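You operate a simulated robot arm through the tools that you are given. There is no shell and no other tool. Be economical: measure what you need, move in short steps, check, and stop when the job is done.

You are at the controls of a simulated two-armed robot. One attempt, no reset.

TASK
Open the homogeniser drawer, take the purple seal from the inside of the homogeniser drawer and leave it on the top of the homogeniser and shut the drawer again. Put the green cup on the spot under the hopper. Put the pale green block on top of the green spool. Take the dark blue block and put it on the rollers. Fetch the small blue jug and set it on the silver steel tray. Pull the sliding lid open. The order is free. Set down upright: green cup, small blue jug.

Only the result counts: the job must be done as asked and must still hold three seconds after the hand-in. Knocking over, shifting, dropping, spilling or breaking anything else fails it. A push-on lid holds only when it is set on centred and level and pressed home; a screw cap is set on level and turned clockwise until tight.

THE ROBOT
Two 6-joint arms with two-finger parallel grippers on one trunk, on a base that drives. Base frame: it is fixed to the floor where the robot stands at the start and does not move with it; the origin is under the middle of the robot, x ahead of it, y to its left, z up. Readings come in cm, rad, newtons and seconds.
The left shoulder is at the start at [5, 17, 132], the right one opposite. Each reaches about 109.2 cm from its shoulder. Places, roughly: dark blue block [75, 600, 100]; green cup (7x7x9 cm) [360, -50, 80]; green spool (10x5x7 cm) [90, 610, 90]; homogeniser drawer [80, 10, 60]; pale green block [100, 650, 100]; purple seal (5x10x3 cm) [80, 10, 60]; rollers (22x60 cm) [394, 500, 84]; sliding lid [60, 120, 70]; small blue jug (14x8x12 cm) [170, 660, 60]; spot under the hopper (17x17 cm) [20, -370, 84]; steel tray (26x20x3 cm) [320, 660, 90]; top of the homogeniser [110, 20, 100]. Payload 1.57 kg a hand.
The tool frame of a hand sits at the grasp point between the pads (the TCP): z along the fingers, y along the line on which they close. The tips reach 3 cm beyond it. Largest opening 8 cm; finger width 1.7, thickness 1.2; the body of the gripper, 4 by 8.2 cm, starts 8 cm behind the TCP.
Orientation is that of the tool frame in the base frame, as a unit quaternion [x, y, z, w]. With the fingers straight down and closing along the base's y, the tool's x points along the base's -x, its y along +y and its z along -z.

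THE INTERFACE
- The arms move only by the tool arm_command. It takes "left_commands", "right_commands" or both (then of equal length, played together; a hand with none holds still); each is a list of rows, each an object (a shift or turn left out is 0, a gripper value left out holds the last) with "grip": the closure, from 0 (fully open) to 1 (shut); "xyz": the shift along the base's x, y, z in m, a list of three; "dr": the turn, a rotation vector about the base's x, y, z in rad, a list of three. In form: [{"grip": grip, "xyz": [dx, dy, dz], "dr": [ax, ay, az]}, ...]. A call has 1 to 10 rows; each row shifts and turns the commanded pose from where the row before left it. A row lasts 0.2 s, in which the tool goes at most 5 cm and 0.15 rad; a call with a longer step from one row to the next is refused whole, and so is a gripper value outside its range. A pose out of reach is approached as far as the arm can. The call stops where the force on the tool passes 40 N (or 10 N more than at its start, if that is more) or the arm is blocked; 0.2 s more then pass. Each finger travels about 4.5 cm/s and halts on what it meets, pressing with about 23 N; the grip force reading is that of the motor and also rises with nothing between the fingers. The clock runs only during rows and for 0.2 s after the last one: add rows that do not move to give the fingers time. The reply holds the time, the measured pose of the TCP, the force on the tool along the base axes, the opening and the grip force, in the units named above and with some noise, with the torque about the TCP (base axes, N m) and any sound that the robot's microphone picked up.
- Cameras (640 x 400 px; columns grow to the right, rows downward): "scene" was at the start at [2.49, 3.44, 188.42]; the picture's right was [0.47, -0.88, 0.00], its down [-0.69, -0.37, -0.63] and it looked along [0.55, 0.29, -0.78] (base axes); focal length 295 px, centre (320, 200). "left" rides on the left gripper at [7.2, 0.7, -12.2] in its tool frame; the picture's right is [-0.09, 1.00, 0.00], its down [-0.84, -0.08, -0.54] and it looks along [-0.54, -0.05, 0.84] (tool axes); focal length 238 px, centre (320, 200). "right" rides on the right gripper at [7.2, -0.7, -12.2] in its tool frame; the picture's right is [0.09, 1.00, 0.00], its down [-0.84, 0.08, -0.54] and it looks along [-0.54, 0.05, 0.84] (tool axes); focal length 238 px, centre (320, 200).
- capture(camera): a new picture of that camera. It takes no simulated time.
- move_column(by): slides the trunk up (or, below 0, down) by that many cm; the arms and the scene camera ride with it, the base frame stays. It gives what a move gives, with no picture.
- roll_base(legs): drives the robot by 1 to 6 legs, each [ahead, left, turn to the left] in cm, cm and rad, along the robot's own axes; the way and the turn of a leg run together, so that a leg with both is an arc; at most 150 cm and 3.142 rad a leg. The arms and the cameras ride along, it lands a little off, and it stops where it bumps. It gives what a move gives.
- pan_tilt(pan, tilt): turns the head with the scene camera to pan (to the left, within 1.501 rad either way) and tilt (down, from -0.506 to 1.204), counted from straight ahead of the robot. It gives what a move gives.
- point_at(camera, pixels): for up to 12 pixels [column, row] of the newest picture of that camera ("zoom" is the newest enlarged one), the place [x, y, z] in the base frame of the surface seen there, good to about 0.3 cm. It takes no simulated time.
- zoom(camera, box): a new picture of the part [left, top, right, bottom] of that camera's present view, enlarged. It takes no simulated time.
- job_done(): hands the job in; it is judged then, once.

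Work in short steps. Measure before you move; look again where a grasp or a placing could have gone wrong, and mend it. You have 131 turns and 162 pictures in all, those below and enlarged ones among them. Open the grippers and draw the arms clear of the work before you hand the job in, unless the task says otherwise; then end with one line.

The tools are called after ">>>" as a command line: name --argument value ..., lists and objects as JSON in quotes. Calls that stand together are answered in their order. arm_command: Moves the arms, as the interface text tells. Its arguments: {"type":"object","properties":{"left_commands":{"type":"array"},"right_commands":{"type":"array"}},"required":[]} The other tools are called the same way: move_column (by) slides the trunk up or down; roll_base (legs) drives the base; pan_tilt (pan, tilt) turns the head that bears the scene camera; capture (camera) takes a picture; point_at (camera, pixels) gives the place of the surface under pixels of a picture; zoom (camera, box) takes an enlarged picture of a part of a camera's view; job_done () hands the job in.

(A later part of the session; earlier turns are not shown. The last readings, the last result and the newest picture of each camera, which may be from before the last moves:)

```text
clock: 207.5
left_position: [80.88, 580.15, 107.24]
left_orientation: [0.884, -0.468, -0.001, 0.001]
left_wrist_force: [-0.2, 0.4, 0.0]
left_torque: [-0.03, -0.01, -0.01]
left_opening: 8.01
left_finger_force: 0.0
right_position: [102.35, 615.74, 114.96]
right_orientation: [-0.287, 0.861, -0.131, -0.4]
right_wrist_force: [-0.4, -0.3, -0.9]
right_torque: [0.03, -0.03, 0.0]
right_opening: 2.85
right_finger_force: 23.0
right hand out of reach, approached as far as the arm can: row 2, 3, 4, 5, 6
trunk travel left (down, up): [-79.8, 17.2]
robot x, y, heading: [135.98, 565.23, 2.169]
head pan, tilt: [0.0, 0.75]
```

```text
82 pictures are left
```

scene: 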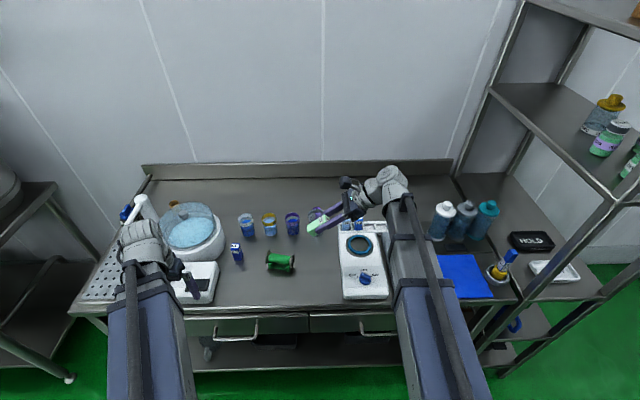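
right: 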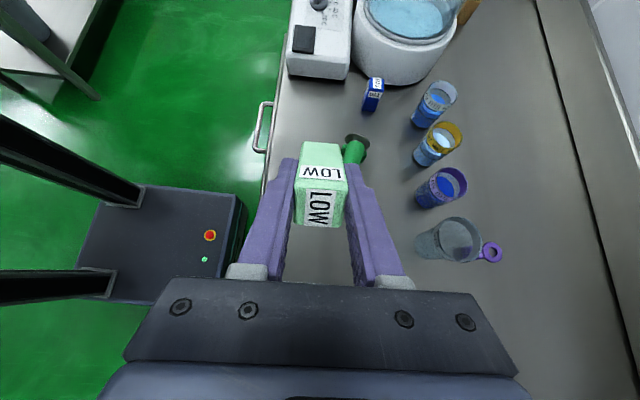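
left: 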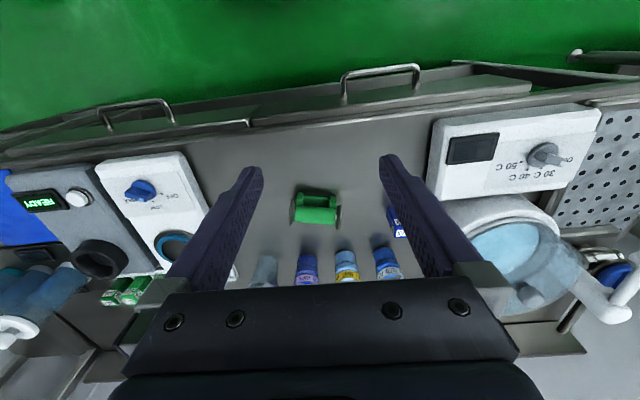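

The block is tilted at the planned place, with bench free beneath. I lower most of the way and check.

>>> move_column --by -21

>>> capture --camera "scene"

>>> zoom --camera "scene" --box '[240, 160, 432, 280]'

```text
clock: 209.7
left_position: [80.91, 580.27, 86.33]
left_orientation: [0.884, -0.467, -0.001, 0.001]
left_wrist_force: [-0.3, -0.4, 0.3]
left_torque: [0.04, -0.02, -0.03]
left_opening: 8.03
left_finger_force: 0.1
right_position: [102.44, 615.58, 94.03]
right_orientation: [-0.287, 0.861, -0.132, -0.399]
right_wrist_force: [0.2, 0.6, 0.1]
right_torque: [-0.01, 0.04, -0.01]
right_opening: 2.82
right_finger_force: 23.4
trunk travel left (down, up): [-58.8, 38.2]
robot x, y, heading: [135.84, 565.02, 2.169]
head pan, tilt: [0.0, 0.75]
```

```text
81 pictures are left
```

scene: 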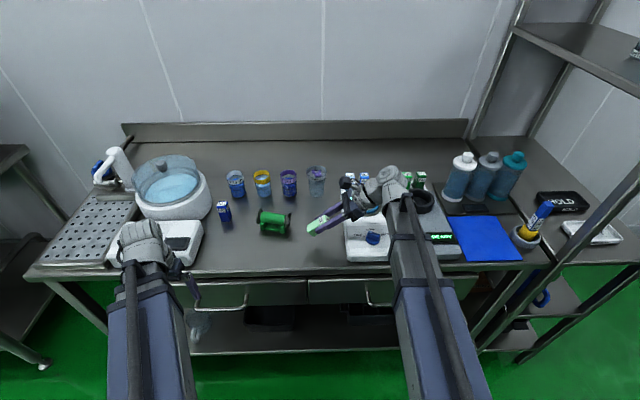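

```text
3.33 times, centred on (336, 220) of scene
```

zoom: 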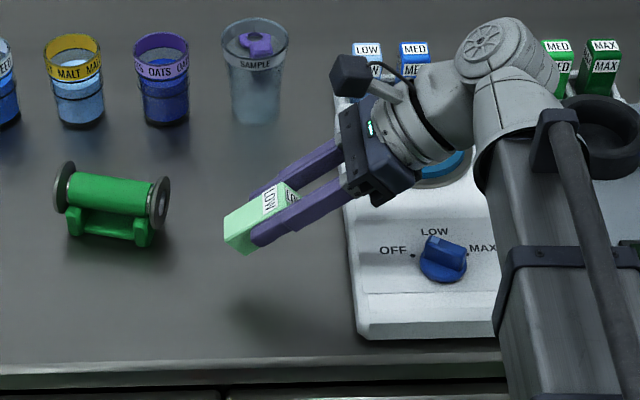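

All clear. I lower the last 4.6 cm, release and lift.

>>> move_column --by -4.6

>>> arm_command --right_commands '[{"grip": 0.3}, {"grip": 0.3}, {"grip": 0.3}, {}]'

>>> move_column --by 16

>>> capture --camera "right"

>>> zoom --camera "scene" --box '[240, 180, 400, 280]'

```text
clock: 210.6
left_position: [80.99, 580.23, 81.74]
left_orientation: [0.884, -0.467, -0.001, 0.002]
left_wrist_force: [0.0, 0.0, -0.3]
left_torque: [0.0, 0.0, -0.04]
left_opening: 8.01
left_finger_force: 0.1
right_position: [102.39, 615.7, 89.63]
right_orientation: [-0.287, 0.86, -0.132, -0.4]
right_wrist_force: [-0.8, 1.9, 14.1]
right_torque: [-0.18, 0.36, -0.1]
right_opening: 2.86
right_finger_force: 22.8
trunk travel left (down, up): [-54.2, 42.8]
robot x, y, heading: [135.2, 564.77, 2.17]
head pan, tilt: [0.0, 0.75]
```

```text
clock: 211.6
left_position: [80.91, 580.28, 81.67]
left_orientation: [0.884, -0.468, 0.0, 0.001]
left_wrist_force: [-0.4, 1.0, -0.1]
left_torque: [0.01, 0.01, 0.0]
left_opening: 8.01
left_finger_force: 0.1
right_position: [102.27, 615.79, 89.56]
right_orientation: [-0.287, 0.861, -0.132, -0.399]
right_wrist_force: [0.4, 0.5, -0.5]
right_torque: [-0.01, -0.01, -0.03]
right_opening: 5.59
right_finger_force: 0.0
trunk travel left (down, up): [-54.2, 42.8]
robot x, y, heading: [135.29, 564.92, 2.169]
head pan, tilt: [0.0, 0.75]
```

```text
clock: 213.4
left_position: [80.9, 580.27, 97.72]
left_orientation: [0.884, -0.467, -0.001, 0.002]
left_wrist_force: [0.4, 0.8, -0.1]
left_torque: [0.01, -0.01, -0.02]
left_opening: 7.99
left_finger_force: 0.0
right_position: [102.44, 615.67, 105.53]
right_orientation: [-0.287, 0.861, -0.132, -0.4]
right_wrist_force: [-0.7, -0.1, 0.6]
right_torque: [-0.03, 0.02, 0.04]
right_opening: 5.6
right_finger_force: 0.1
trunk travel left (down, up): [-70.2, 26.8]
robot x, y, heading: [135.72, 564.97, 2.169]
head pan, tilt: [0.0, 0.75]
```

```text
79 pictures are left
```

right: 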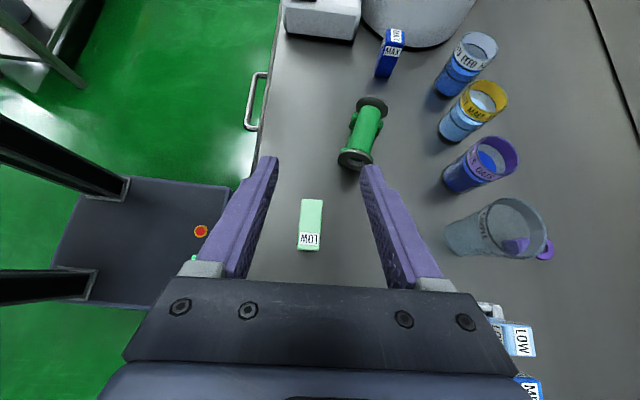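

```text
4.00 times, centred on (320, 230) of scene
```

zoom: 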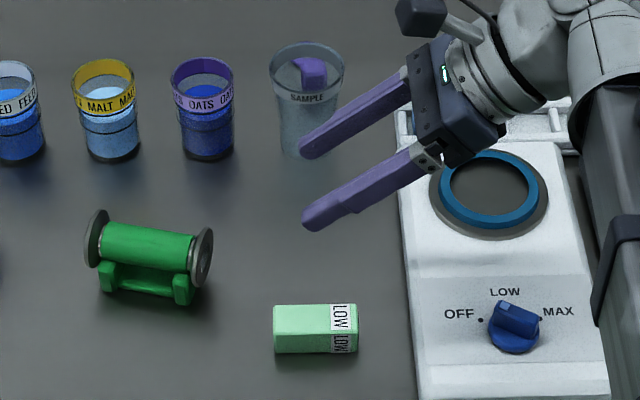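

The block lies on its side. I measure it and the spool's barrel profile and axis.

>>> point_at --camera "zoom" --pixels '[[278, 310], [325, 310], [278, 328], [325, 328], [300, 318], [120, 228], [185, 242], [148, 226], [147, 233], [146, 242], [145, 252], [144, 262]]'

>>> zoom --camera "right" --box '[330, 85, 410, 185]'

>>> point_at --camera "right" --pixels '[[364, 120], [369, 115], [375, 118], [360, 140], [367, 135], [355, 150], [362, 145], [305, 203], [317, 203], [303, 228], [317, 228], [311, 215]]'

```text
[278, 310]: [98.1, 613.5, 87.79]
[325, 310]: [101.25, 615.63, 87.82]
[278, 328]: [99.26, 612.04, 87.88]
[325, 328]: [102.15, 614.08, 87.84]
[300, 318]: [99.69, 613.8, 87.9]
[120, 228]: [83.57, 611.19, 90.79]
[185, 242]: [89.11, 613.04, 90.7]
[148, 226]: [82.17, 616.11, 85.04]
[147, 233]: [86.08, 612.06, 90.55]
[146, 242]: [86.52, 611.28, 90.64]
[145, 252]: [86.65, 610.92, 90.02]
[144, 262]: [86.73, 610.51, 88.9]
```

```text
4.00 times, centred on (370, 135) of right
```

zoom: 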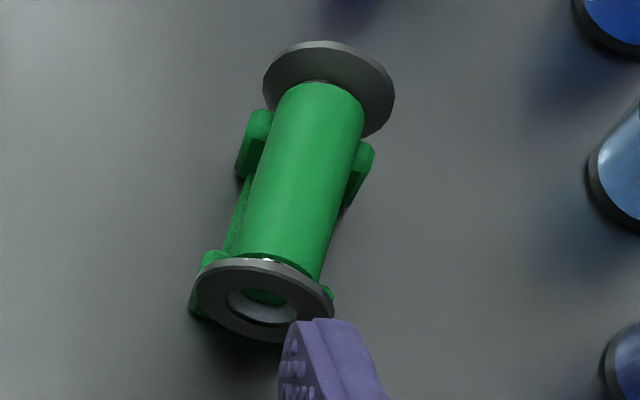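

```text
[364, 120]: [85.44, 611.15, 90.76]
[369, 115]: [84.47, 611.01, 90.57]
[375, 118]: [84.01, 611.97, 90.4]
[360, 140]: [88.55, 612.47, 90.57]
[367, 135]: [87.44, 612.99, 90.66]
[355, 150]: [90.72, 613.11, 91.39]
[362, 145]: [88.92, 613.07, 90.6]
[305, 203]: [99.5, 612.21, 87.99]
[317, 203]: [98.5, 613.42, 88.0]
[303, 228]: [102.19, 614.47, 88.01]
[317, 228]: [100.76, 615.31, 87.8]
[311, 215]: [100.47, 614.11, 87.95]
```

The barrel's top is z≈90.75 with its axis at about 0.39 rad; the block lies at about 0.62 rad with centre (100.5,614.2). I bring the right hand back upright over the block.

>>> arm_command --right_commands '[{"dr": [0.0863, -0.1164, 0]}, {"dr": [0.0863, -0.1164, 0]}, {"dr": [0.0863, -0.1164, 0]}, {"dr": [0.0863, -0.1164, 0]}, {"dr": [0.0863, -0.1164, 0]}, {"dr": [0.0863, -0.1164, 0]}, {"xyz": [-0.019, -0.0147, 0]}, {}, {}]'

>>> capture --camera "right"

>>> zoom --camera "right" --box '[256, 80, 384, 160]'

>>> zoom --camera "right" --box '[256, 0, 384, 80]'

```text
clock: 215.4
left_position: [80.97, 580.24, 97.68]
left_orientation: [0.884, -0.468, -0.001, 0.002]
left_wrist_force: [0.1, 0.7, -0.1]
left_torque: [-0.01, 0.01, -0.02]
left_opening: 8.01
left_finger_force: 0.1
right_position: [100.5, 614.14, 97.64]
right_orientation: [-0.316, 0.949, -0.001, 0.001]
right_wrist_force: [0.6, 0.5, 0.4]
right_torque: [-0.01, 0.01, -0.01]
right_opening: 5.61
right_finger_force: 0.0
right hand out of reach, approached as far as the arm can: row 1, 2, 3, 4, 5
trunk travel left (down, up): [-70.2, 26.8]
robot x, y, heading: [135.69, 565.23, 2.174]
head pan, tilt: [0.0, 0.75]
```

```text
76 pictures are left
```

right: 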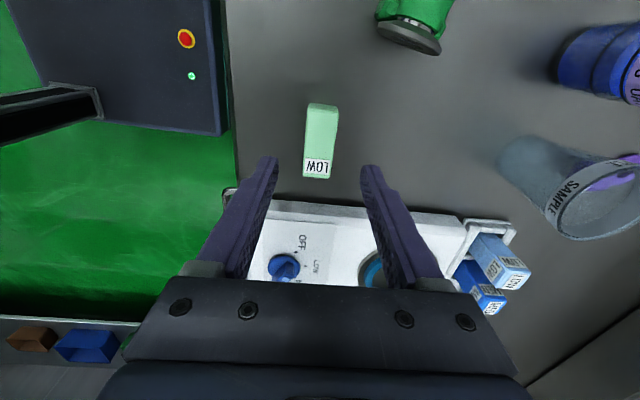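

```text
5.00 times, centred on (320, 120) of right
```

zoom: 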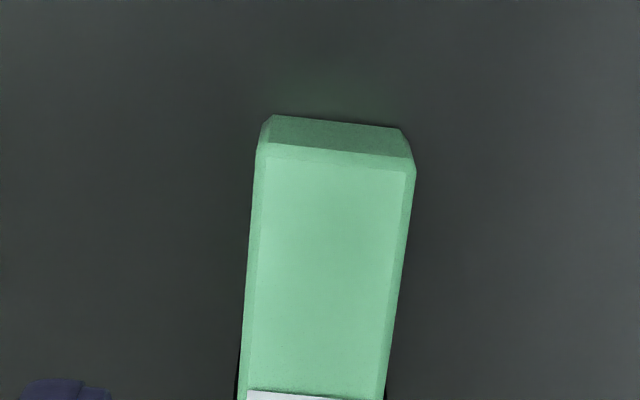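

```text
5.00 times, centred on (320, 40) of right
```

zoom: 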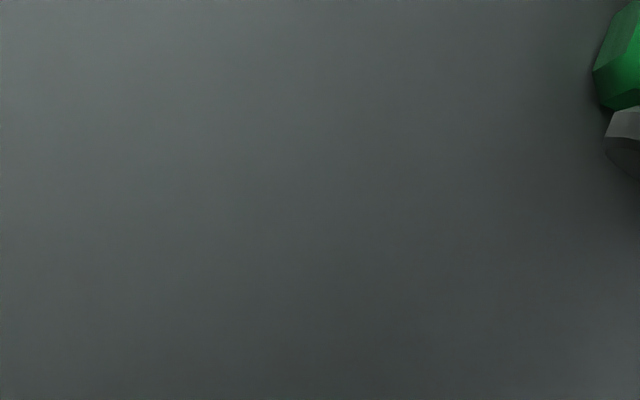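

I measure the block's top corners from this view for the exact centre and yaw.

>>> point_at --camera "right" --pixels '[[310, 113], [336, 116], [305, 172], [328, 172], [320, 145], [307, 145], [330, 145]]'

```text
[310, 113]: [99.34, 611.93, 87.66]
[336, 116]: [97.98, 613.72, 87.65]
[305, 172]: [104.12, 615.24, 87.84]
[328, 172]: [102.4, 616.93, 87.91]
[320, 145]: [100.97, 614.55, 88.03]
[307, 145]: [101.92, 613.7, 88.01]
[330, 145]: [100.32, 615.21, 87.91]
```

Block centre (100.96,614.46). I correct by half a centimetre, lower, grip, and lift.

>>> arm_command --right_commands '[{"xyz": [0.005, 0.003, 0]}, {}]'

>>> move_column --by -9.1

>>> arm_command --right_commands '[{"grip": 1}, {"grip": 1}, {"grip": 1}, {"grip": 1}, {"grip": 1}]'

>>> move_column --by 14

>>> capture --camera "right"

```text
clock: 216.1
left_position: [80.96, 580.25, 97.67]
left_orientation: [0.884, -0.467, -0.001, 0.002]
left_wrist_force: [-1.5, 1.3, -0.2]
left_torque: [-0.03, 0.03, 0.02]
left_opening: 8.02
left_finger_force: 0.1
right_position: [100.91, 614.45, 97.63]
right_orientation: [-0.316, 0.949, -0.001, 0.001]
right_wrist_force: [-0.1, -0.4, -0.6]
right_torque: [0.02, 0.04, 0.0]
right_opening: 5.59
right_finger_force: 0.0
trunk travel left (down, up): [-70.2, 26.8]
robot x, y, heading: [135.81, 564.7, 2.175]
head pan, tilt: [0.0, 0.75]
```

```text
clock: 217.3
left_position: [80.96, 580.32, 88.51]
left_orientation: [0.884, -0.467, 0.0, 0.001]
left_wrist_force: [-0.4, 0.0, -0.3]
left_torque: [0.02, -0.02, 0.03]
left_opening: 8.0
left_finger_force: 0.2
right_position: [101.03, 614.52, 88.54]
right_orientation: [-0.315, 0.949, -0.001, 0.001]
right_wrist_force: [-0.8, -0.6, 1.0]
right_torque: [-0.01, -0.01, 0.02]
right_opening: 5.6
right_finger_force: 0.0
trunk travel left (down, up): [-61.1, 35.9]
robot x, y, heading: [135.53, 565.17, 2.172]
head pan, tilt: [0.0, 0.75]
```

```text
clock: 218.5
left_position: [80.95, 580.27, 88.61]
left_orientation: [0.884, -0.467, -0.001, 0.002]
left_wrist_force: [0.1, -0.1, 0.2]
left_torque: [-0.01, 0.01, -0.02]
left_opening: 8.01
left_finger_force: 0.0
right_position: [100.98, 614.47, 88.56]
right_orientation: [-0.316, 0.949, 0.0, 0.0]
right_wrist_force: [-1.3, 1.0, 1.4]
right_torque: [0.07, 0.02, 0.0]
right_opening: 2.82
right_finger_force: 23.0
trunk travel left (down, up): [-61.1, 35.9]
robot x, y, heading: [135.72, 565.25, 2.17]
head pan, tilt: [0.0, 0.75]
```

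```text
clock: 220.2
left_position: [81.03, 580.24, 102.5]
left_orientation: [0.885, -0.467, -0.001, 0.002]
left_wrist_force: [0.2, 0.8, 0.3]
left_torque: [0.0, 0.02, -0.02]
left_opening: 8.0
left_finger_force: 0.0
right_position: [101.03, 614.56, 102.58]
right_orientation: [-0.316, 0.949, -0.001, 0.001]
right_wrist_force: [0.0, 0.6, -1.0]
right_torque: [0.04, -0.01, 0.01]
right_opening: 2.81
right_finger_force: 22.9
trunk travel left (down, up): [-75.1, 21.9]
robot x, y, heading: [135.71, 565.23, 2.171]
head pan, tilt: [0.0, 0.75]
```

```text
73 pictures are left
```

right: 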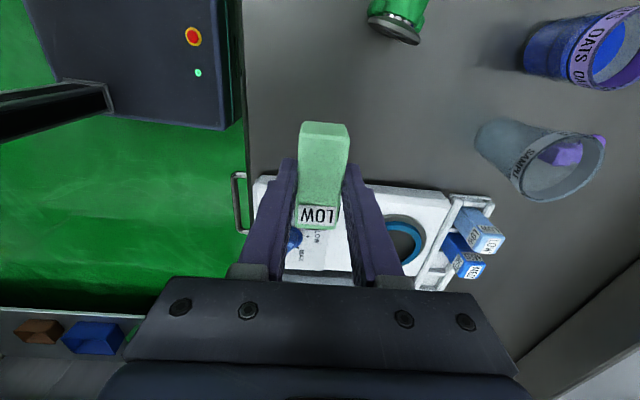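

The block is held flat. I take a close scene zoom of the spool to fix its axis precisely.

>>> zoom --camera "scene" --box '[240, 220, 320, 270]'

```text
8.00 times, centred on (280, 245) of scene
```

zoom: 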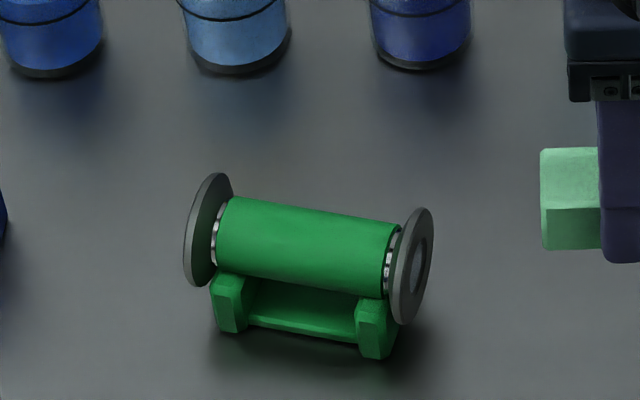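

>>> point_at --camera "zoom" --pixels '[[240, 203], [275, 208], [310, 213], [345, 219], [380, 225], [235, 215], [270, 221], [305, 227], [340, 233], [375, 239], [213, 176], [425, 211]]'

>>> point_at --camera "zoom" --pixels '[[232, 235], [267, 241], [302, 247], [337, 254], [372, 260], [230, 255], [300, 268], [370, 280], [207, 175], [420, 209]]'

```text
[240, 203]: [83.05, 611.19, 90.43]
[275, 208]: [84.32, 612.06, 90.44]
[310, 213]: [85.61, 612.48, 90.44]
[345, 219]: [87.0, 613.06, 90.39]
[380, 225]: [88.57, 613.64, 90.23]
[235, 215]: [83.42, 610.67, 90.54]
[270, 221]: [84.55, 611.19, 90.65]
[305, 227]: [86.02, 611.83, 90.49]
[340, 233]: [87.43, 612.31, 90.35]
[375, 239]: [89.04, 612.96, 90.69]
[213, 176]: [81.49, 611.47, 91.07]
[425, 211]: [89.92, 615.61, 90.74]
```

```text
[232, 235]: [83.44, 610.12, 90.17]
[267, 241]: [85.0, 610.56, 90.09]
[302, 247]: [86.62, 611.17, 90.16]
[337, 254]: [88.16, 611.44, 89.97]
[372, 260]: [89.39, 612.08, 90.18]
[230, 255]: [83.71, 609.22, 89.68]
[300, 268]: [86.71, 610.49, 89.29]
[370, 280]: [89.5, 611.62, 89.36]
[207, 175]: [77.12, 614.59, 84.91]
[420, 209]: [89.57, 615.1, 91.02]
```

Fitting these, the barrel's top line runs through about (86.0,612.15) at 0.39 rad, z≈90.6. I carry the block there, turn it by -0.25 rad and lower to just above.

>>> arm_command --right_commands '[{"xyz": [-0.03, -0.0048, 0]}, {"xyz": [-0.03, -0.0048, 0]}, {"xyz": [-0.03, -0.0048, 0]}, {"xyz": [-0.03, -0.0048, 0], "dr": [0, 0, -0.125]}, {"xyz": [-0.03, -0.0048, 0], "dr": [0, 0, -0.125]}, {}, {}]'

>>> move_column --by -6

>>> capture --camera "right"

>>> zoom --camera "right" --box '[256, 70, 384, 150]'

>>> zoom --camera "scene" --box '[240, 210, 320, 260]'

```text
clock: 221.8
left_position: [80.88, 580.27, 102.45]
left_orientation: [0.884, -0.467, -0.001, 0.001]
left_wrist_force: [-0.2, 0.7, -0.4]
left_torque: [0.04, 0.02, 0.01]
left_opening: 8.02
left_finger_force: 0.1
right_position: [86.04, 612.05, 102.6]
right_orientation: [-0.196, 0.981, -0.001, 0.001]
right_wrist_force: [-0.3, 1.1, 0.0]
right_torque: [0.01, -0.03, 0.02]
right_opening: 2.8
right_finger_force: 22.9
trunk travel left (down, up): [-75.1, 21.9]
robot x, y, heading: [135.57, 565.0, 2.17]
head pan, tilt: [0.0, 0.75]
```

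```text
clock: 222.8
left_position: [80.94, 580.18, 96.53]
left_orientation: [0.884, -0.467, 0.0, 0.001]
left_wrist_force: [0.3, 1.3, -0.3]
left_torque: [-0.03, -0.01, 0.02]
left_opening: 8.01
left_finger_force: 0.0
right_position: [86.1, 612.11, 96.55]
right_orientation: [-0.195, 0.981, 0.0, 0.001]
right_wrist_force: [-0.3, -0.1, -0.9]
right_torque: [0.04, 0.0, 0.01]
right_opening: 2.8
right_finger_force: 23.2
trunk travel left (down, up): [-69.1, 27.9]
robot x, y, heading: [135.78, 565.02, 2.169]
head pan, tilt: [0.0, 0.75]
```

```text
71 pictures are left
```

right: 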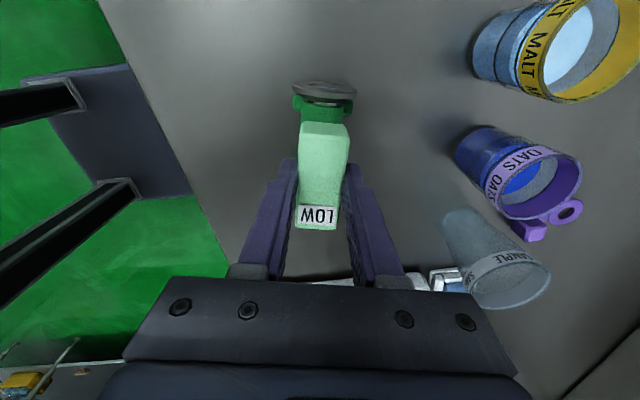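

```text
5.00 times, centred on (320, 110) of right
```

zoom: 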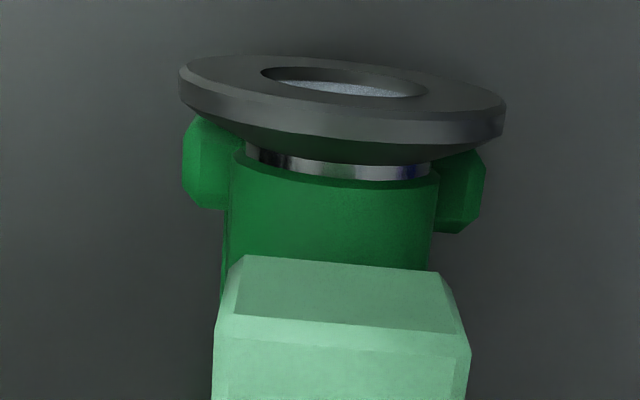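

```text
8.00 times, centred on (280, 235) of scene
```

zoom: 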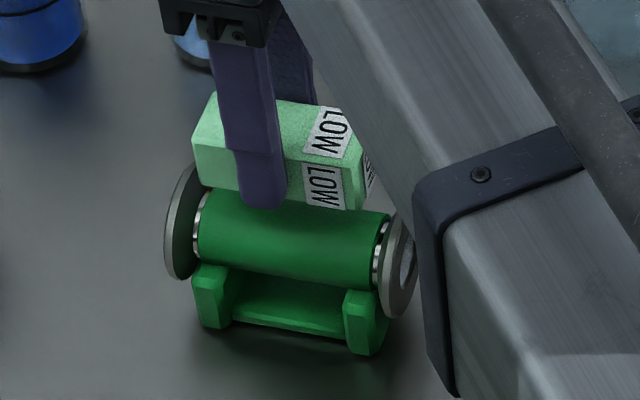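

The right camera looks along the spool's axis: flange extremes near (293,86) and (356,92), and the block needs about 0.04 rad more turn. I measure flange and block edges from this same view.

>>> point_at --camera "right" --pixels '[[294, 88], [355, 94], [296, 90], [352, 95], [302, 128], [346, 131], [300, 140], [348, 143], [325, 135], [304, 105], [341, 108], [322, 106]]'

```text
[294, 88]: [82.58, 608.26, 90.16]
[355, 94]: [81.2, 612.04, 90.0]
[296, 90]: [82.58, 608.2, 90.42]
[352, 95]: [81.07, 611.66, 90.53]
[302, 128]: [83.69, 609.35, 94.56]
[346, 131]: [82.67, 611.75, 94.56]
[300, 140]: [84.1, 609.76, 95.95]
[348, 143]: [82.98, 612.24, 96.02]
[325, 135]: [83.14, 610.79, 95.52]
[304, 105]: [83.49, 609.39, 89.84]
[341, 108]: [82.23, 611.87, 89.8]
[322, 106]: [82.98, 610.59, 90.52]
```

Laterally the block is centred over the barrel within about 1 mm. I check the position along the axis with points on block and barrel ends in the scene zoom.

>>> point_at --camera "zoom" --pixels '[[198, 160], [197, 170], [345, 203], [340, 195], [205, 235], [374, 270], [205, 225], [378, 255], [192, 240], [398, 235], [385, 250], [368, 190]]'

```text
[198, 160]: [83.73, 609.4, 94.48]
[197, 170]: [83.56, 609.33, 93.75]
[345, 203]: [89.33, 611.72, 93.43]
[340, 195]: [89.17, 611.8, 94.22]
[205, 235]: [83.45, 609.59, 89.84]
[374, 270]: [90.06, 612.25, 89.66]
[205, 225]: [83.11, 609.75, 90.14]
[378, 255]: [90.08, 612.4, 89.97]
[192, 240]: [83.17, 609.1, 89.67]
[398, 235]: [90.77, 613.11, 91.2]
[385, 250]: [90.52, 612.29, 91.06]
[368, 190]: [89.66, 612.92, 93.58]
```

The block should go 0.4 cm further right along the axis and turn 0.025 rad. I correct and lower in small steps, watching the force.

>>> arm_command --right_commands '[{"xyz": [0.0037, 0.0015, 0], "dr": [0, 0, -0.025]}, {}, {}]'

>>> move_column --by -1.9

>>> move_column --by -0.4

```text
clock: 223.6
left_position: [80.92, 580.27, 96.61]
left_orientation: [0.884, -0.467, -0.001, 0.002]
left_wrist_force: [-0.6, 1.0, -0.2]
left_torque: [0.02, -0.01, -0.01]
left_opening: 8.01
left_finger_force: 0.0
right_position: [86.25, 612.24, 96.7]
right_orientation: [-0.183, 0.983, 0.0, 0.001]
right_wrist_force: [0.6, 0.4, -0.4]
right_torque: [-0.03, -0.01, 0.01]
right_opening: 2.8
right_finger_force: 23.0
trunk travel left (down, up): [-69.1, 27.9]
robot x, y, heading: [135.52, 565.02, 2.17]
head pan, tilt: [0.0, 0.75]
```

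```text
clock: 224.2
left_position: [80.8, 580.31, 94.6]
left_orientation: [0.884, -0.467, -0.001, 0.002]
left_wrist_force: [-0.3, 0.3, -0.8]
left_torque: [-0.01, 0.01, -0.01]
left_opening: 7.99
left_finger_force: 0.0
right_position: [86.41, 612.15, 94.69]
right_orientation: [-0.183, 0.983, 0.0, 0.002]
right_wrist_force: [-0.4, 1.0, -0.4]
right_torque: [0.02, -0.02, -0.02]
right_opening: 2.81
right_finger_force: 22.4
trunk travel left (down, up): [-67.2, 29.8]
robot x, y, heading: [135.71, 564.82, 2.169]
head pan, tilt: [0.0, 0.75]
```

```text
clock: 224.8
left_position: [80.87, 580.36, 94.32]
left_orientation: [0.884, -0.467, 0.0, 0.002]
left_wrist_force: [-1.4, -0.4, 0.7]
left_torque: [0.01, 0.01, 0.01]
left_opening: 8.0
left_finger_force: 0.1
right_position: [86.43, 612.28, 94.28]
right_orientation: [-0.184, 0.983, 0.0, 0.0]
right_wrist_force: [1.0, 0.4, 0.1]
right_torque: [-0.03, 0.01, 0.01]
right_opening: 2.8
right_finger_force: 23.0
trunk travel left (down, up): [-66.8, 30.2]
robot x, y, heading: [135.69, 564.84, 2.169]
head pan, tilt: [0.0, 0.75]
```

Still no contact; I go down in 0.2 cm steps.

>>> move_column --by -0.2

>>> move_column --by -0.15

>>> zoom --camera "scene" --box '[240, 205, 320, 255]'

```text
clock: 225.3
left_position: [80.99, 580.22, 94.14]
left_orientation: [0.884, -0.468, -0.002, 0.001]
left_wrist_force: [-0.5, 0.3, -0.5]
left_torque: [0.02, -0.02, 0.0]
left_opening: 8.01
left_finger_force: 0.1
right_position: [86.44, 612.27, 94.2]
right_orientation: [-0.183, 0.983, 0.0, 0.0]
right_wrist_force: [-3.3, 3.7, 22.2]
right_torque: [0.11, 0.12, -0.04]
right_opening: 2.8
right_finger_force: 22.9
trunk travel left (down, up): [-66.6, 30.4]
robot x, y, heading: [135.38, 564.85, 2.171]
head pan, tilt: [0.0, 0.75]
```

```text
clock: 225.8
left_position: [80.92, 580.25, 93.98]
left_orientation: [0.884, -0.468, -0.002, 0.002]
left_wrist_force: [1.0, 0.4, -0.9]
left_torque: [0.0, 0.02, -0.02]
left_opening: 8.0
left_finger_force: 0.0
right_position: [86.47, 612.23, 93.96]
right_orientation: [-0.182, 0.983, -0.002, 0.0]
right_wrist_force: [-3.6, 3.8, 20.0]
right_torque: [0.11, 0.11, -0.02]
right_opening: 2.81
right_finger_force: 23.6
trunk travel left (down, up): [-66.4, 30.6]
robot x, y, heading: [135.71, 565.22, 2.166]
head pan, tilt: [0.0, 0.75]
```

```text
8.00 times, centred on (280, 230) of scene
```

zoom: 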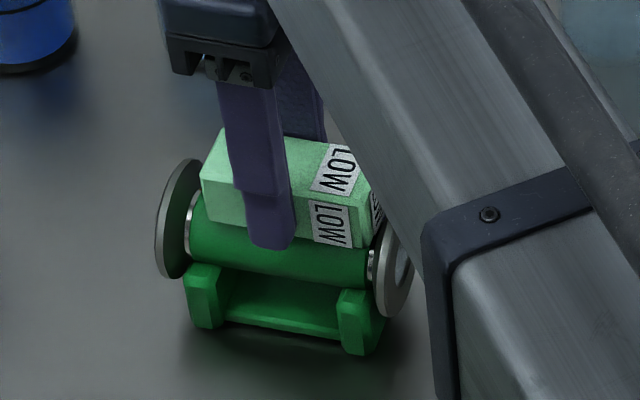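

The contact force acts through the hand's centre line, so the block is centred on the barrel. I ease the pressure a little and open slowly.

>>> move_column --by 0.15

>>> arm_command --right_commands '[{"grip": 0.62}, {"grip": 0.58}, {"grip": 0.5}, {"grip": 0.4}, {"grip": 0.3}, {}]'

>>> zoom --camera "scene" --box '[240, 205, 320, 255]'

>>> capture --camera "right"

```text
clock: 226.3
left_position: [80.98, 580.27, 94.11]
left_orientation: [0.884, -0.467, 0.0, 0.002]
left_wrist_force: [-0.1, -0.1, 0.3]
left_torque: [-0.02, 0.04, 0.01]
left_opening: 8.01
left_finger_force: 0.0
right_position: [86.4, 612.08, 93.98]
right_orientation: [-0.183, 0.983, -0.002, 0.002]
right_wrist_force: [-0.2, -0.2, -1.2]
right_torque: [0.0, 0.02, -0.02]
right_opening: 2.79
right_finger_force: 23.1
trunk travel left (down, up): [-66.6, 30.4]
robot x, y, heading: [135.75, 564.79, 2.175]
head pan, tilt: [0.0, 0.75]
```

```text
clock: 227.7
left_position: [80.92, 580.18, 94.06]
left_orientation: [0.884, -0.467, -0.001, 0.001]
left_wrist_force: [-0.8, 0.0, -1.1]
left_torque: [0.0, 0.02, -0.01]
left_opening: 7.99
left_finger_force: 0.0
right_position: [86.45, 612.2, 94.18]
right_orientation: [-0.183, 0.983, -0.001, 0.001]
right_wrist_force: [-0.9, -0.3, -0.4]
right_torque: [0.01, 0.0, 0.02]
right_opening: 5.6
right_finger_force: 0.1
trunk travel left (down, up): [-66.6, 30.4]
robot x, y, heading: [135.69, 565.38, 2.168]
head pan, tilt: [0.0, 0.75]
```

```text
8.00 times, centred on (280, 230) of scene
```

zoom: 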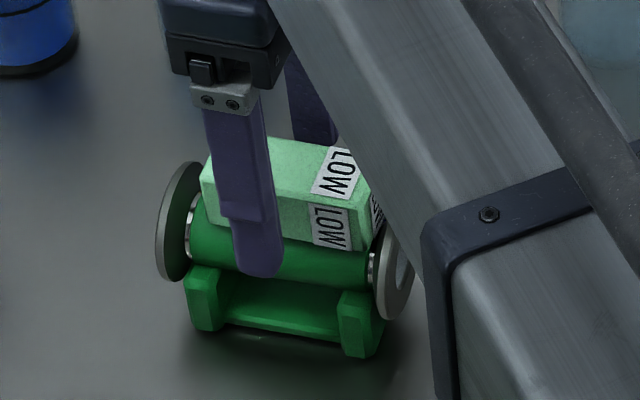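

```text
66 pictures are left
```

right: 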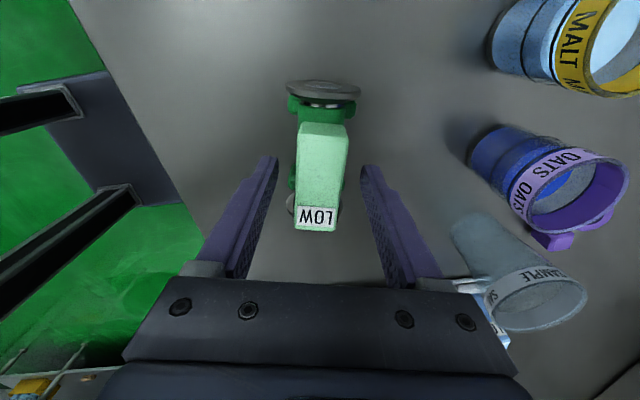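

The block rests level on the spool. I raise the hands straight up and check again.

>>> move_column --by 20

>>> capture --camera "right"

>>> zoom --camera "right" --box '[256, 60, 384, 140]'

```text
clock: 229.9
left_position: [80.89, 580.2, 114.05]
left_orientation: [0.884, -0.468, -0.001, 0.002]
left_wrist_force: [-0.3, -0.5, -0.1]
left_torque: [-0.01, 0.03, -0.03]
left_opening: 8.02
left_finger_force: 0.1
right_position: [86.39, 612.22, 114.09]
right_orientation: [-0.184, 0.983, -0.001, 0.001]
right_wrist_force: [-0.2, -0.2, 0.0]
right_torque: [0.0, 0.01, 0.03]
right_opening: 5.59
right_finger_force: 0.1
trunk travel left (down, up): [-86.6, 10.4]
robot x, y, heading: [135.56, 565.26, 2.166]
head pan, tilt: [0.0, 0.75]
```

```text
65 pictures are left
```

right: 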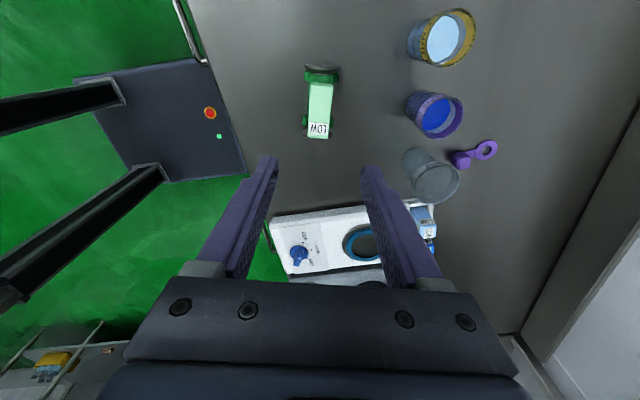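

```text
5.00 times, centred on (320, 100) of right
```

zoom: 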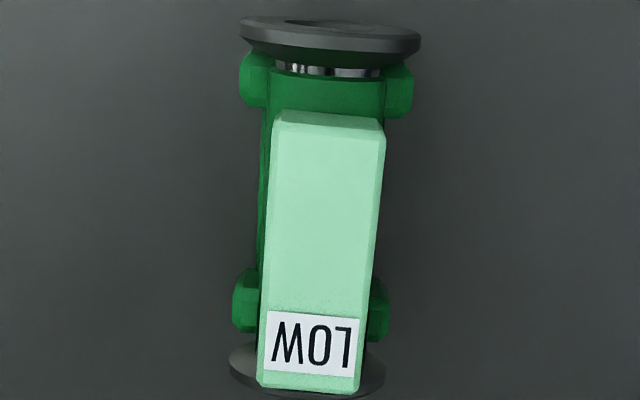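

The pale green block sits well on the spool. Now I draw the right hand off the bench and bring the left hand over the dark blue block near (70.8,605).

>>> arm_command --left_commands '[{"xyz": [-0.0126, 0.031, 0]}, {"xyz": [-0.0126, 0.031, 0]}, {"xyz": [-0.0126, 0.031, 0]}, {"xyz": [-0.0126, 0.031, 0]}, {"xyz": [-0.0126, 0.031, 0]}, {"xyz": [-0.0126, 0.031, 0]}, {"xyz": [-0.0126, 0.031, 0]}, {"xyz": [-0.0126, 0.031, 0]}]' --right_commands '[{"xyz": [0.0456, -0.003, 0]}, {"xyz": [0.0456, -0.003, 0]}, {"xyz": [0.0456, -0.003, 0]}, {"xyz": [0.0456, -0.003, 0]}, {"xyz": [0.0456, -0.003, 0]}, {"xyz": [0.0456, -0.003, 0]}, {"xyz": [0.0456, -0.003, 0]}, {"xyz": [0.0456, -0.003, 0]}]'

>>> capture --camera "left"

```text
clock: 231.7
left_position: [70.78, 605.28, 114.09]
left_orientation: [0.884, -0.467, 0.0, 0.001]
left_wrist_force: [-0.4, -0.2, -0.1]
left_torque: [-0.01, 0.03, 0.01]
left_opening: 8.01
left_finger_force: 0.0
right_position: [122.11, 611.21, 114.07]
right_orientation: [-0.183, 0.983, -0.003, 0.002]
right_wrist_force: [-0.4, -0.3, 0.5]
right_torque: [-0.01, -0.01, -0.01]
right_opening: 5.6
right_finger_force: 0.1
right hand out of reach, approached as far as the arm can: row 8
trunk travel left (down, up): [-86.6, 10.4]
robot x, y, heading: [135.82, 564.8, 2.17]
head pan, tilt: [0.0, 0.75]
```

```text
63 pictures are left
```

left: 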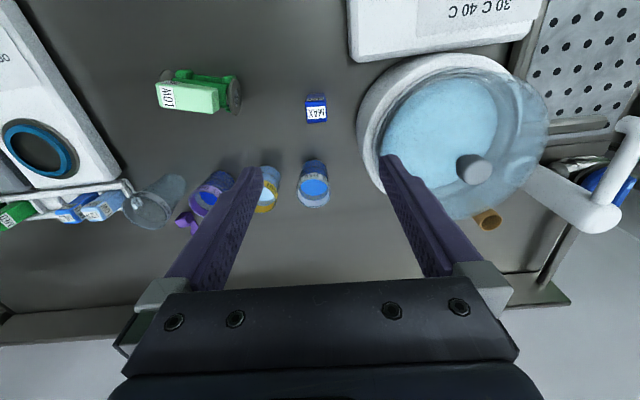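

The dark blue block is at (316,108). I measure its top corners.

>>> zoom --camera "left" --box '[276, 85, 356, 135]'

>>> point_at --camera "zoom" --pixels '[[260, 180], [390, 175], [260, 295], [390, 290], [320, 235], [320, 120], [400, 230]]'

>>> point_at --camera "left" --pixels '[[370, 110], [362, 120], [385, 150], [470, 165], [313, 195], [360, 90]]'

```text
8.00 times, centred on (316, 110) of left
```

zoom: 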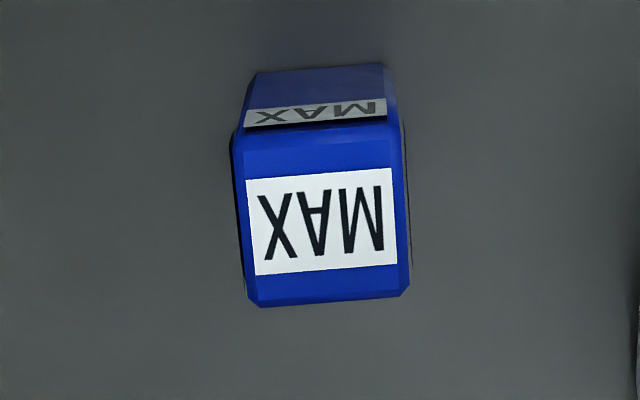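

```text
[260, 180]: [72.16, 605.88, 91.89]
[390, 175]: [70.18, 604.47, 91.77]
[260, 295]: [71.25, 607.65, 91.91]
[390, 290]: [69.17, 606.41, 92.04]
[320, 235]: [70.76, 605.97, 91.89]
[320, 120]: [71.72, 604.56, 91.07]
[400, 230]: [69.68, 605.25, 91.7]
```

```text
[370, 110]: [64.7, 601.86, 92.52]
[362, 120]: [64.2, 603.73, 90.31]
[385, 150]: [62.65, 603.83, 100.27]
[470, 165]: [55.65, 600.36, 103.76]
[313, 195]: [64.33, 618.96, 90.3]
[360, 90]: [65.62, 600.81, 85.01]
```

The block's top centre is (70.85,605.6). I correct slightly, lower 23.5 cm with a 5 cm opening, and grip.

>>> arm_command --left_commands '[{"grip": 0.38, "xyz": [0.0005, 0.0035, 0]}, {}, {}]'

>>> move_column --by -23.5

>>> arm_command --left_commands '[{"grip": 1}, {"grip": 1}, {"grip": 1}, {"grip": 1}, {"grip": 1}]'

>>> move_column --by 23

>>> capture --camera "left"

```text
clock: 232.5
left_position: [70.94, 605.46, 114.06]
left_orientation: [0.884, -0.467, 0.0, 0.001]
left_wrist_force: [-0.3, -0.9, -0.5]
left_torque: [0.0, -0.03, -0.03]
left_opening: 4.94
left_finger_force: 0.1
right_position: [122.1, 611.07, 114.11]
right_orientation: [-0.184, 0.983, -0.003, 0.001]
right_wrist_force: [-0.3, -0.4, -0.7]
right_torque: [0.0, 0.02, 0.0]
right_opening: 5.62
right_finger_force: 0.1
trunk travel left (down, up): [-86.6, 10.4]
robot x, y, heading: [135.41, 564.96, 2.17]
head pan, tilt: [0.0, 0.75]
```

```text
clock: 234.9
left_position: [70.92, 605.48, 90.62]
left_orientation: [0.884, -0.467, -0.001, 0.002]
left_wrist_force: [1.2, -0.9, 0.1]
left_torque: [-0.03, -0.01, 0.03]
left_opening: 4.95
left_finger_force: 0.1
right_position: [122.18, 611.07, 90.64]
right_orientation: [-0.183, 0.983, -0.002, 0.001]
right_wrist_force: [-0.3, 0.2, -0.6]
right_torque: [-0.02, -0.01, 0.02]
right_opening: 5.6
right_finger_force: 0.1
trunk travel left (down, up): [-63.1, 33.9]
robot x, y, heading: [135.71, 564.99, 2.17]
head pan, tilt: [0.0, 0.75]
```

```text
clock: 236.1
left_position: [70.86, 605.39, 90.47]
left_orientation: [0.884, -0.467, -0.001, 0.001]
left_wrist_force: [0.4, 0.5, 1.2]
left_torque: [0.02, -0.02, 0.02]
left_opening: 2.83
left_finger_force: 22.6
right_position: [122.1, 611.1, 90.55]
right_orientation: [-0.183, 0.983, -0.002, 0.001]
right_wrist_force: [-1.0, -0.4, -0.4]
right_torque: [-0.02, 0.02, 0.01]
right_opening: 5.61
right_finger_force: 0.1
trunk travel left (down, up): [-63.1, 33.9]
robot x, y, heading: [135.94, 565.3, 2.173]
head pan, tilt: [0.0, 0.75]
```

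```text
clock: 238.6
left_position: [71.01, 605.46, 113.6]
left_orientation: [0.884, -0.468, 0.0, 0.003]
left_wrist_force: [0.1, 0.8, -0.1]
left_torque: [-0.01, 0.06, -0.01]
left_opening: 2.84
left_finger_force: 22.8
right_position: [122.11, 611.1, 113.59]
right_orientation: [-0.183, 0.983, -0.003, 0.002]
right_wrist_force: [0.0, -0.4, 0.3]
right_torque: [-0.01, -0.01, 0.01]
right_opening: 5.62
right_finger_force: 0.1
trunk travel left (down, up): [-86.1, 10.9]
robot x, y, heading: [135.58, 564.68, 2.17]
head pan, tilt: [0.0, 0.75]
```

```text
61 pictures are left
```

left: 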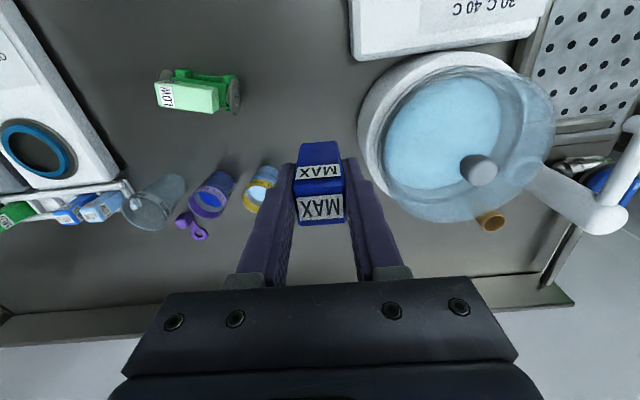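

The dark blue block is held. I back off the bench, shift right toward the shelf unit and look at the jug.

>>> roll_base --legs '[[-35, 0, 0.039], [0, -76, 0]]'

>>> arm_command --left_commands '[{"xyz": [0.012, -0.016, 0]}, {"xyz": [0.012, -0.016, 0]}, {"xyz": [0.012, -0.016, 0]}, {"xyz": [0.012, -0.016, 0]}, {"xyz": [0.012, -0.016, 0]}, {"xyz": [0.012, -0.016, 0]}, {"xyz": [0.012, -0.016, 0]}, {"xyz": [0.012, -0.016, 0]}]'

>>> move_column --by -40

>>> pan_tilt --pan -0.15 --tilt 0.7

>>> capture --camera "scene"

```text
clock: 244.5
left_position: [150.98, 620.55, 113.57]
left_orientation: [0.892, -0.453, 0.0, 0.001]
left_wrist_force: [-0.2, 0.6, -0.8]
left_torque: [-0.01, 0.03, 0.0]
left_opening: 2.86
left_finger_force: 23.2
right_position: [202.04, 627.8, 113.55]
right_orientation: [-0.198, 0.98, -0.002, 0.001]
right_wrist_force: [-0.2, -0.2, -0.1]
right_torque: [0.04, 0.0, -0.01]
right_opening: 5.58
right_finger_force: 0.0
trunk travel left (down, up): [-86.1, 10.9]
robot x, y, heading: [216.96, 582.19, 2.205]
head pan, tilt: [0.0, 0.75]
```

```text
clock: 246.3
left_position: [160.67, 607.78, 113.49]
left_orientation: [0.892, -0.453, -0.001, 0.001]
left_wrist_force: [-0.3, -0.7, -0.1]
left_torque: [0.0, 0.01, -0.02]
left_opening: 2.86
left_finger_force: 23.2
right_position: [202.07, 627.87, 113.64]
right_orientation: [-0.198, 0.98, -0.002, 0.002]
right_wrist_force: [-0.1, 0.3, 0.0]
right_torque: [0.01, 0.0, -0.02]
right_opening: 5.6
right_finger_force: 0.0
trunk travel left (down, up): [-86.1, 10.9]
robot x, y, heading: [216.89, 582.33, 2.202]
head pan, tilt: [0.0, 0.75]
```

```text
clock: 250.2
left_position: [160.67, 607.74, 73.66]
left_orientation: [0.892, -0.453, 0.0, 0.002]
left_wrist_force: [1.1, 0.1, -0.6]
left_torque: [-0.02, -0.01, 0.02]
left_opening: 2.84
left_finger_force: 23.0
right_position: [202.04, 627.72, 73.57]
right_orientation: [-0.198, 0.98, -0.002, 0.001]
right_wrist_force: [0.1, -0.2, -0.6]
right_torque: [-0.01, -0.04, 0.03]
right_opening: 5.63
right_finger_force: 0.1
trunk travel left (down, up): [-46.1, 50.9]
robot x, y, heading: [217.08, 582.02, 2.2]
head pan, tilt: [0.0, 0.75]
```

```text
clock: 250.8
left_position: [160.59, 607.67, 73.66]
left_orientation: [0.891, -0.453, -0.001, 0.001]
left_wrist_force: [0.4, 0.2, -0.2]
left_torque: [0.0, 0.0, 0.03]
left_opening: 2.83
left_finger_force: 23.1
right_position: [201.91, 627.67, 73.52]
right_orientation: [-0.198, 0.98, -0.002, 0.001]
right_wrist_force: [0.4, 0.1, 0.4]
right_torque: [-0.01, 0.02, -0.02]
right_opening: 5.58
right_finger_force: 0.0
trunk travel left (down, up): [-46.1, 50.9]
robot x, y, heading: [216.79, 582.27, 2.202]
head pan, tilt: [-0.15, 0.7]
```

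```text
60 pictures are left
```

scene: 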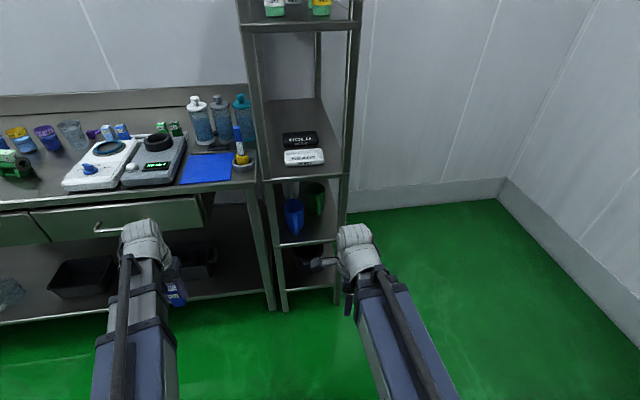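

The blue jug stands on the middle shelf at (293,213). I zoom and measure it and the shelf frame.

>>> zoom --camera "scene" --box '[248, 150, 360, 290]'

>>> point_at --camera "scene" --pixels '[[293, 200], [293, 215], [288, 200], [300, 200], [296, 230], [313, 195], [265, 210], [340, 215], [300, 180], [300, 243], [285, 225], [325, 230]]'

```text
2.86 times, centred on (304, 220) of scene
```

zoom: 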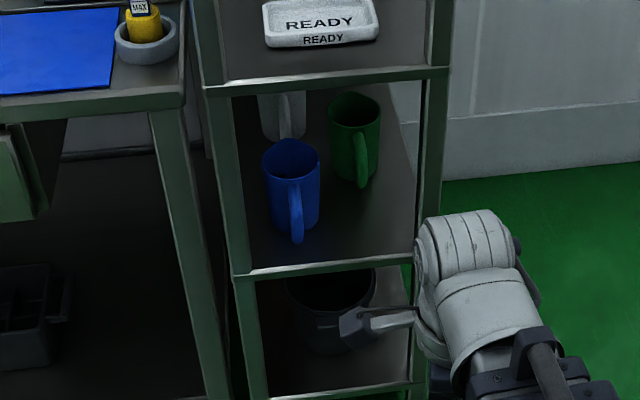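

```text
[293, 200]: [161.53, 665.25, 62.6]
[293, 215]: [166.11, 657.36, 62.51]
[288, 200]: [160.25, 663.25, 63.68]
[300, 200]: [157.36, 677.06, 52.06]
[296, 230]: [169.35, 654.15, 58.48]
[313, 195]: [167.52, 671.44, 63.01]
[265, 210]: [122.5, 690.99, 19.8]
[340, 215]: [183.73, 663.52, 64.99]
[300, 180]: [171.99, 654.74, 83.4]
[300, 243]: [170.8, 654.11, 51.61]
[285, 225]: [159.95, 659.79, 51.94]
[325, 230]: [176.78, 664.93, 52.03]
```

The jug's handle points outward at about (169,654.7), z 53–63, at the shelf's front. I turn the right hand to face the shelf and pitch it so the fingers point forward and 40° down.

>>> arm_command --right_commands '[{"grip": 0.3, "dr": [0, 0, 0.1385]}, {"dr": [0, 0, 0.1385]}, {"dr": [0, 0, 0.1385]}, {"dr": [0, 0, 0.1385]}, {"dr": [0, 0, 0.1385]}, {"dr": [0, 0, 0.1385]}, {"dr": [0, 0, 0.1385]}, {"dr": [0, 0, 0.1385]}, {"dr": [0, 0, 0.1385]}, {"dr": [0, 0, 0.1385]}]'

>>> arm_command --right_commands '[{"dr": [0, 0, 0.1385]}, {"dr": [0, 0, 0.1385]}, {"dr": [0, 0, 0.1385]}, {"dr": [0.1164, 0.0863, 0]}, {"dr": [0.1164, 0.0863, 0]}, {"dr": [0.1164, 0.0863, 0]}, {"dr": [0.1164, 0.0863, 0]}, {"dr": [0.1164, 0.0863, 0]}, {"dr": [0.1164, 0.0863, 0]}, {}]'

>>> move_column --by -24

>>> capture --camera "right"

```text
clock: 253.1
left_position: [160.61, 607.68, 73.55]
left_orientation: [0.892, -0.453, -0.001, 0.001]
left_wrist_force: [-0.2, 0.2, -0.3]
left_torque: [0.01, 0.03, 0.0]
left_opening: 2.86
left_finger_force: 22.7
right_position: [202.03, 627.74, 73.57]
right_orientation: [0.779, -0.627, 0.001, -0.002]
right_wrist_force: [-0.2, 0.4, 0.5]
right_torque: [-0.02, 0.01, 0.0]
right_opening: 5.6
right_finger_force: 0.2
trunk travel left (down, up): [-46.1, 50.9]
robot x, y, heading: [216.69, 582.5, 2.201]
head pan, tilt: [-0.15, 0.7]
```

```text
clock: 255.2
left_position: [160.65, 607.75, 73.58]
left_orientation: [0.891, -0.453, -0.001, 0.001]
left_wrist_force: [-0.2, 0.2, 0.2]
left_torque: [0.02, 0.03, -0.03]
left_opening: 2.81
left_finger_force: 22.4
right_position: [191.28, 640.8, 81.45]
right_orientation: [0.808, -0.412, -0.376, -0.19]
right_wrist_force: [0.2, -0.4, -0.4]
right_torque: [-0.02, 0.02, 0.01]
right_opening: 5.63
right_finger_force: 0.0
right hand out of reach, approached as far as the arm can: row 4, 5, 6, 7, 8, 9
trunk travel left (down, up): [-46.1, 50.9]
robot x, y, heading: [216.93, 582.5, 2.203]
head pan, tilt: [-0.15, 0.7]
```

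```text
clock: 257.8
left_position: [160.65, 607.64, 49.57]
left_orientation: [0.892, -0.453, -0.001, 0.002]
left_wrist_force: [0.6, 0.2, 0.4]
left_torque: [0.0, -0.03, 0.01]
left_opening: 2.81
left_finger_force: 23.2
right_position: [191.32, 640.68, 57.38]
right_orientation: [0.808, -0.413, -0.375, -0.19]
right_wrist_force: [-0.1, 0.0, 0.4]
right_torque: [0.01, -0.01, -0.02]
right_opening: 5.59
right_finger_force: 0.1
trunk travel left (down, up): [-22.1, 74.9]
robot x, y, heading: [217.18, 582.08, 2.207]
head pan, tilt: [-0.15, 0.7]
```

```text
58 pictures are left
```

right: 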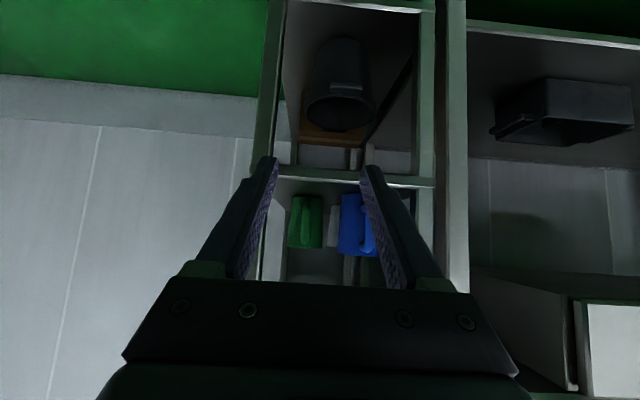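

The jug with its handle is visible. I move left to line up with the handle, staying 12 cm in front, then measure.

>>> arm_command --right_commands '[{"xyz": [-0.0355, 0.008, 0]}, {"xyz": [-0.0355, 0.008, 0]}, {"xyz": [-0.0355, 0.008, 0]}, {"xyz": [-0.0355, 0.008, 0]}, {}]'

>>> capture --camera "right"

>>> zoom --camera "right" --box '[240, 130, 400, 230]'

```text
clock: 258.9
left_position: [160.78, 607.75, 49.61]
left_orientation: [0.892, -0.452, -0.001, 0.002]
left_wrist_force: [0.0, 0.2, -1.2]
left_torque: [-0.03, -0.01, -0.03]
left_opening: 2.81
left_finger_force: 22.8
right_position: [177.16, 644.06, 57.32]
right_orientation: [0.808, -0.412, -0.376, -0.19]
right_wrist_force: [0.2, 1.0, 0.3]
right_torque: [0.04, -0.03, -0.02]
right_opening: 5.6
right_finger_force: 0.1
trunk travel left (down, up): [-22.1, 74.9]
robot x, y, heading: [217.06, 582.48, 2.203]
head pan, tilt: [-0.15, 0.7]
```

```text
57 pictures are left
```

right: 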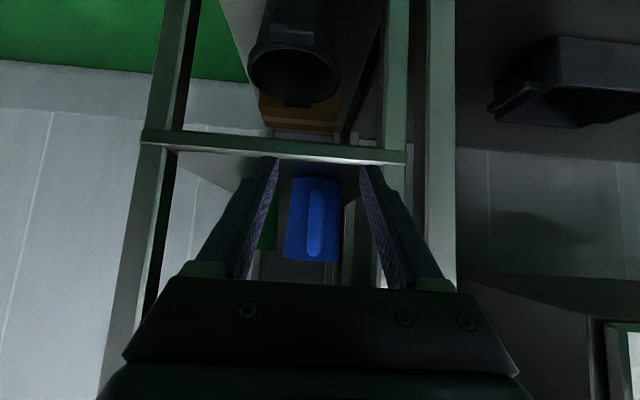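

```text
4.00 times, centred on (320, 180) of right
```

zoom: 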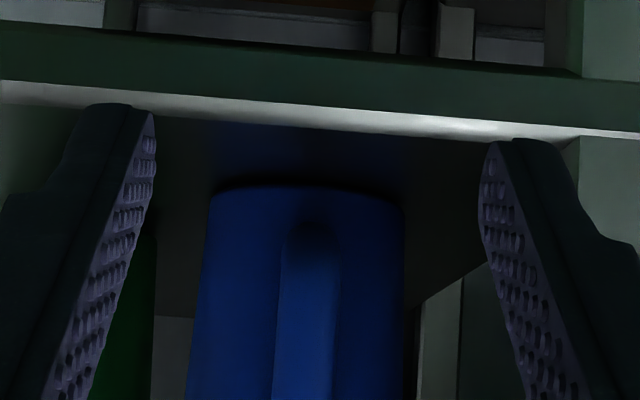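

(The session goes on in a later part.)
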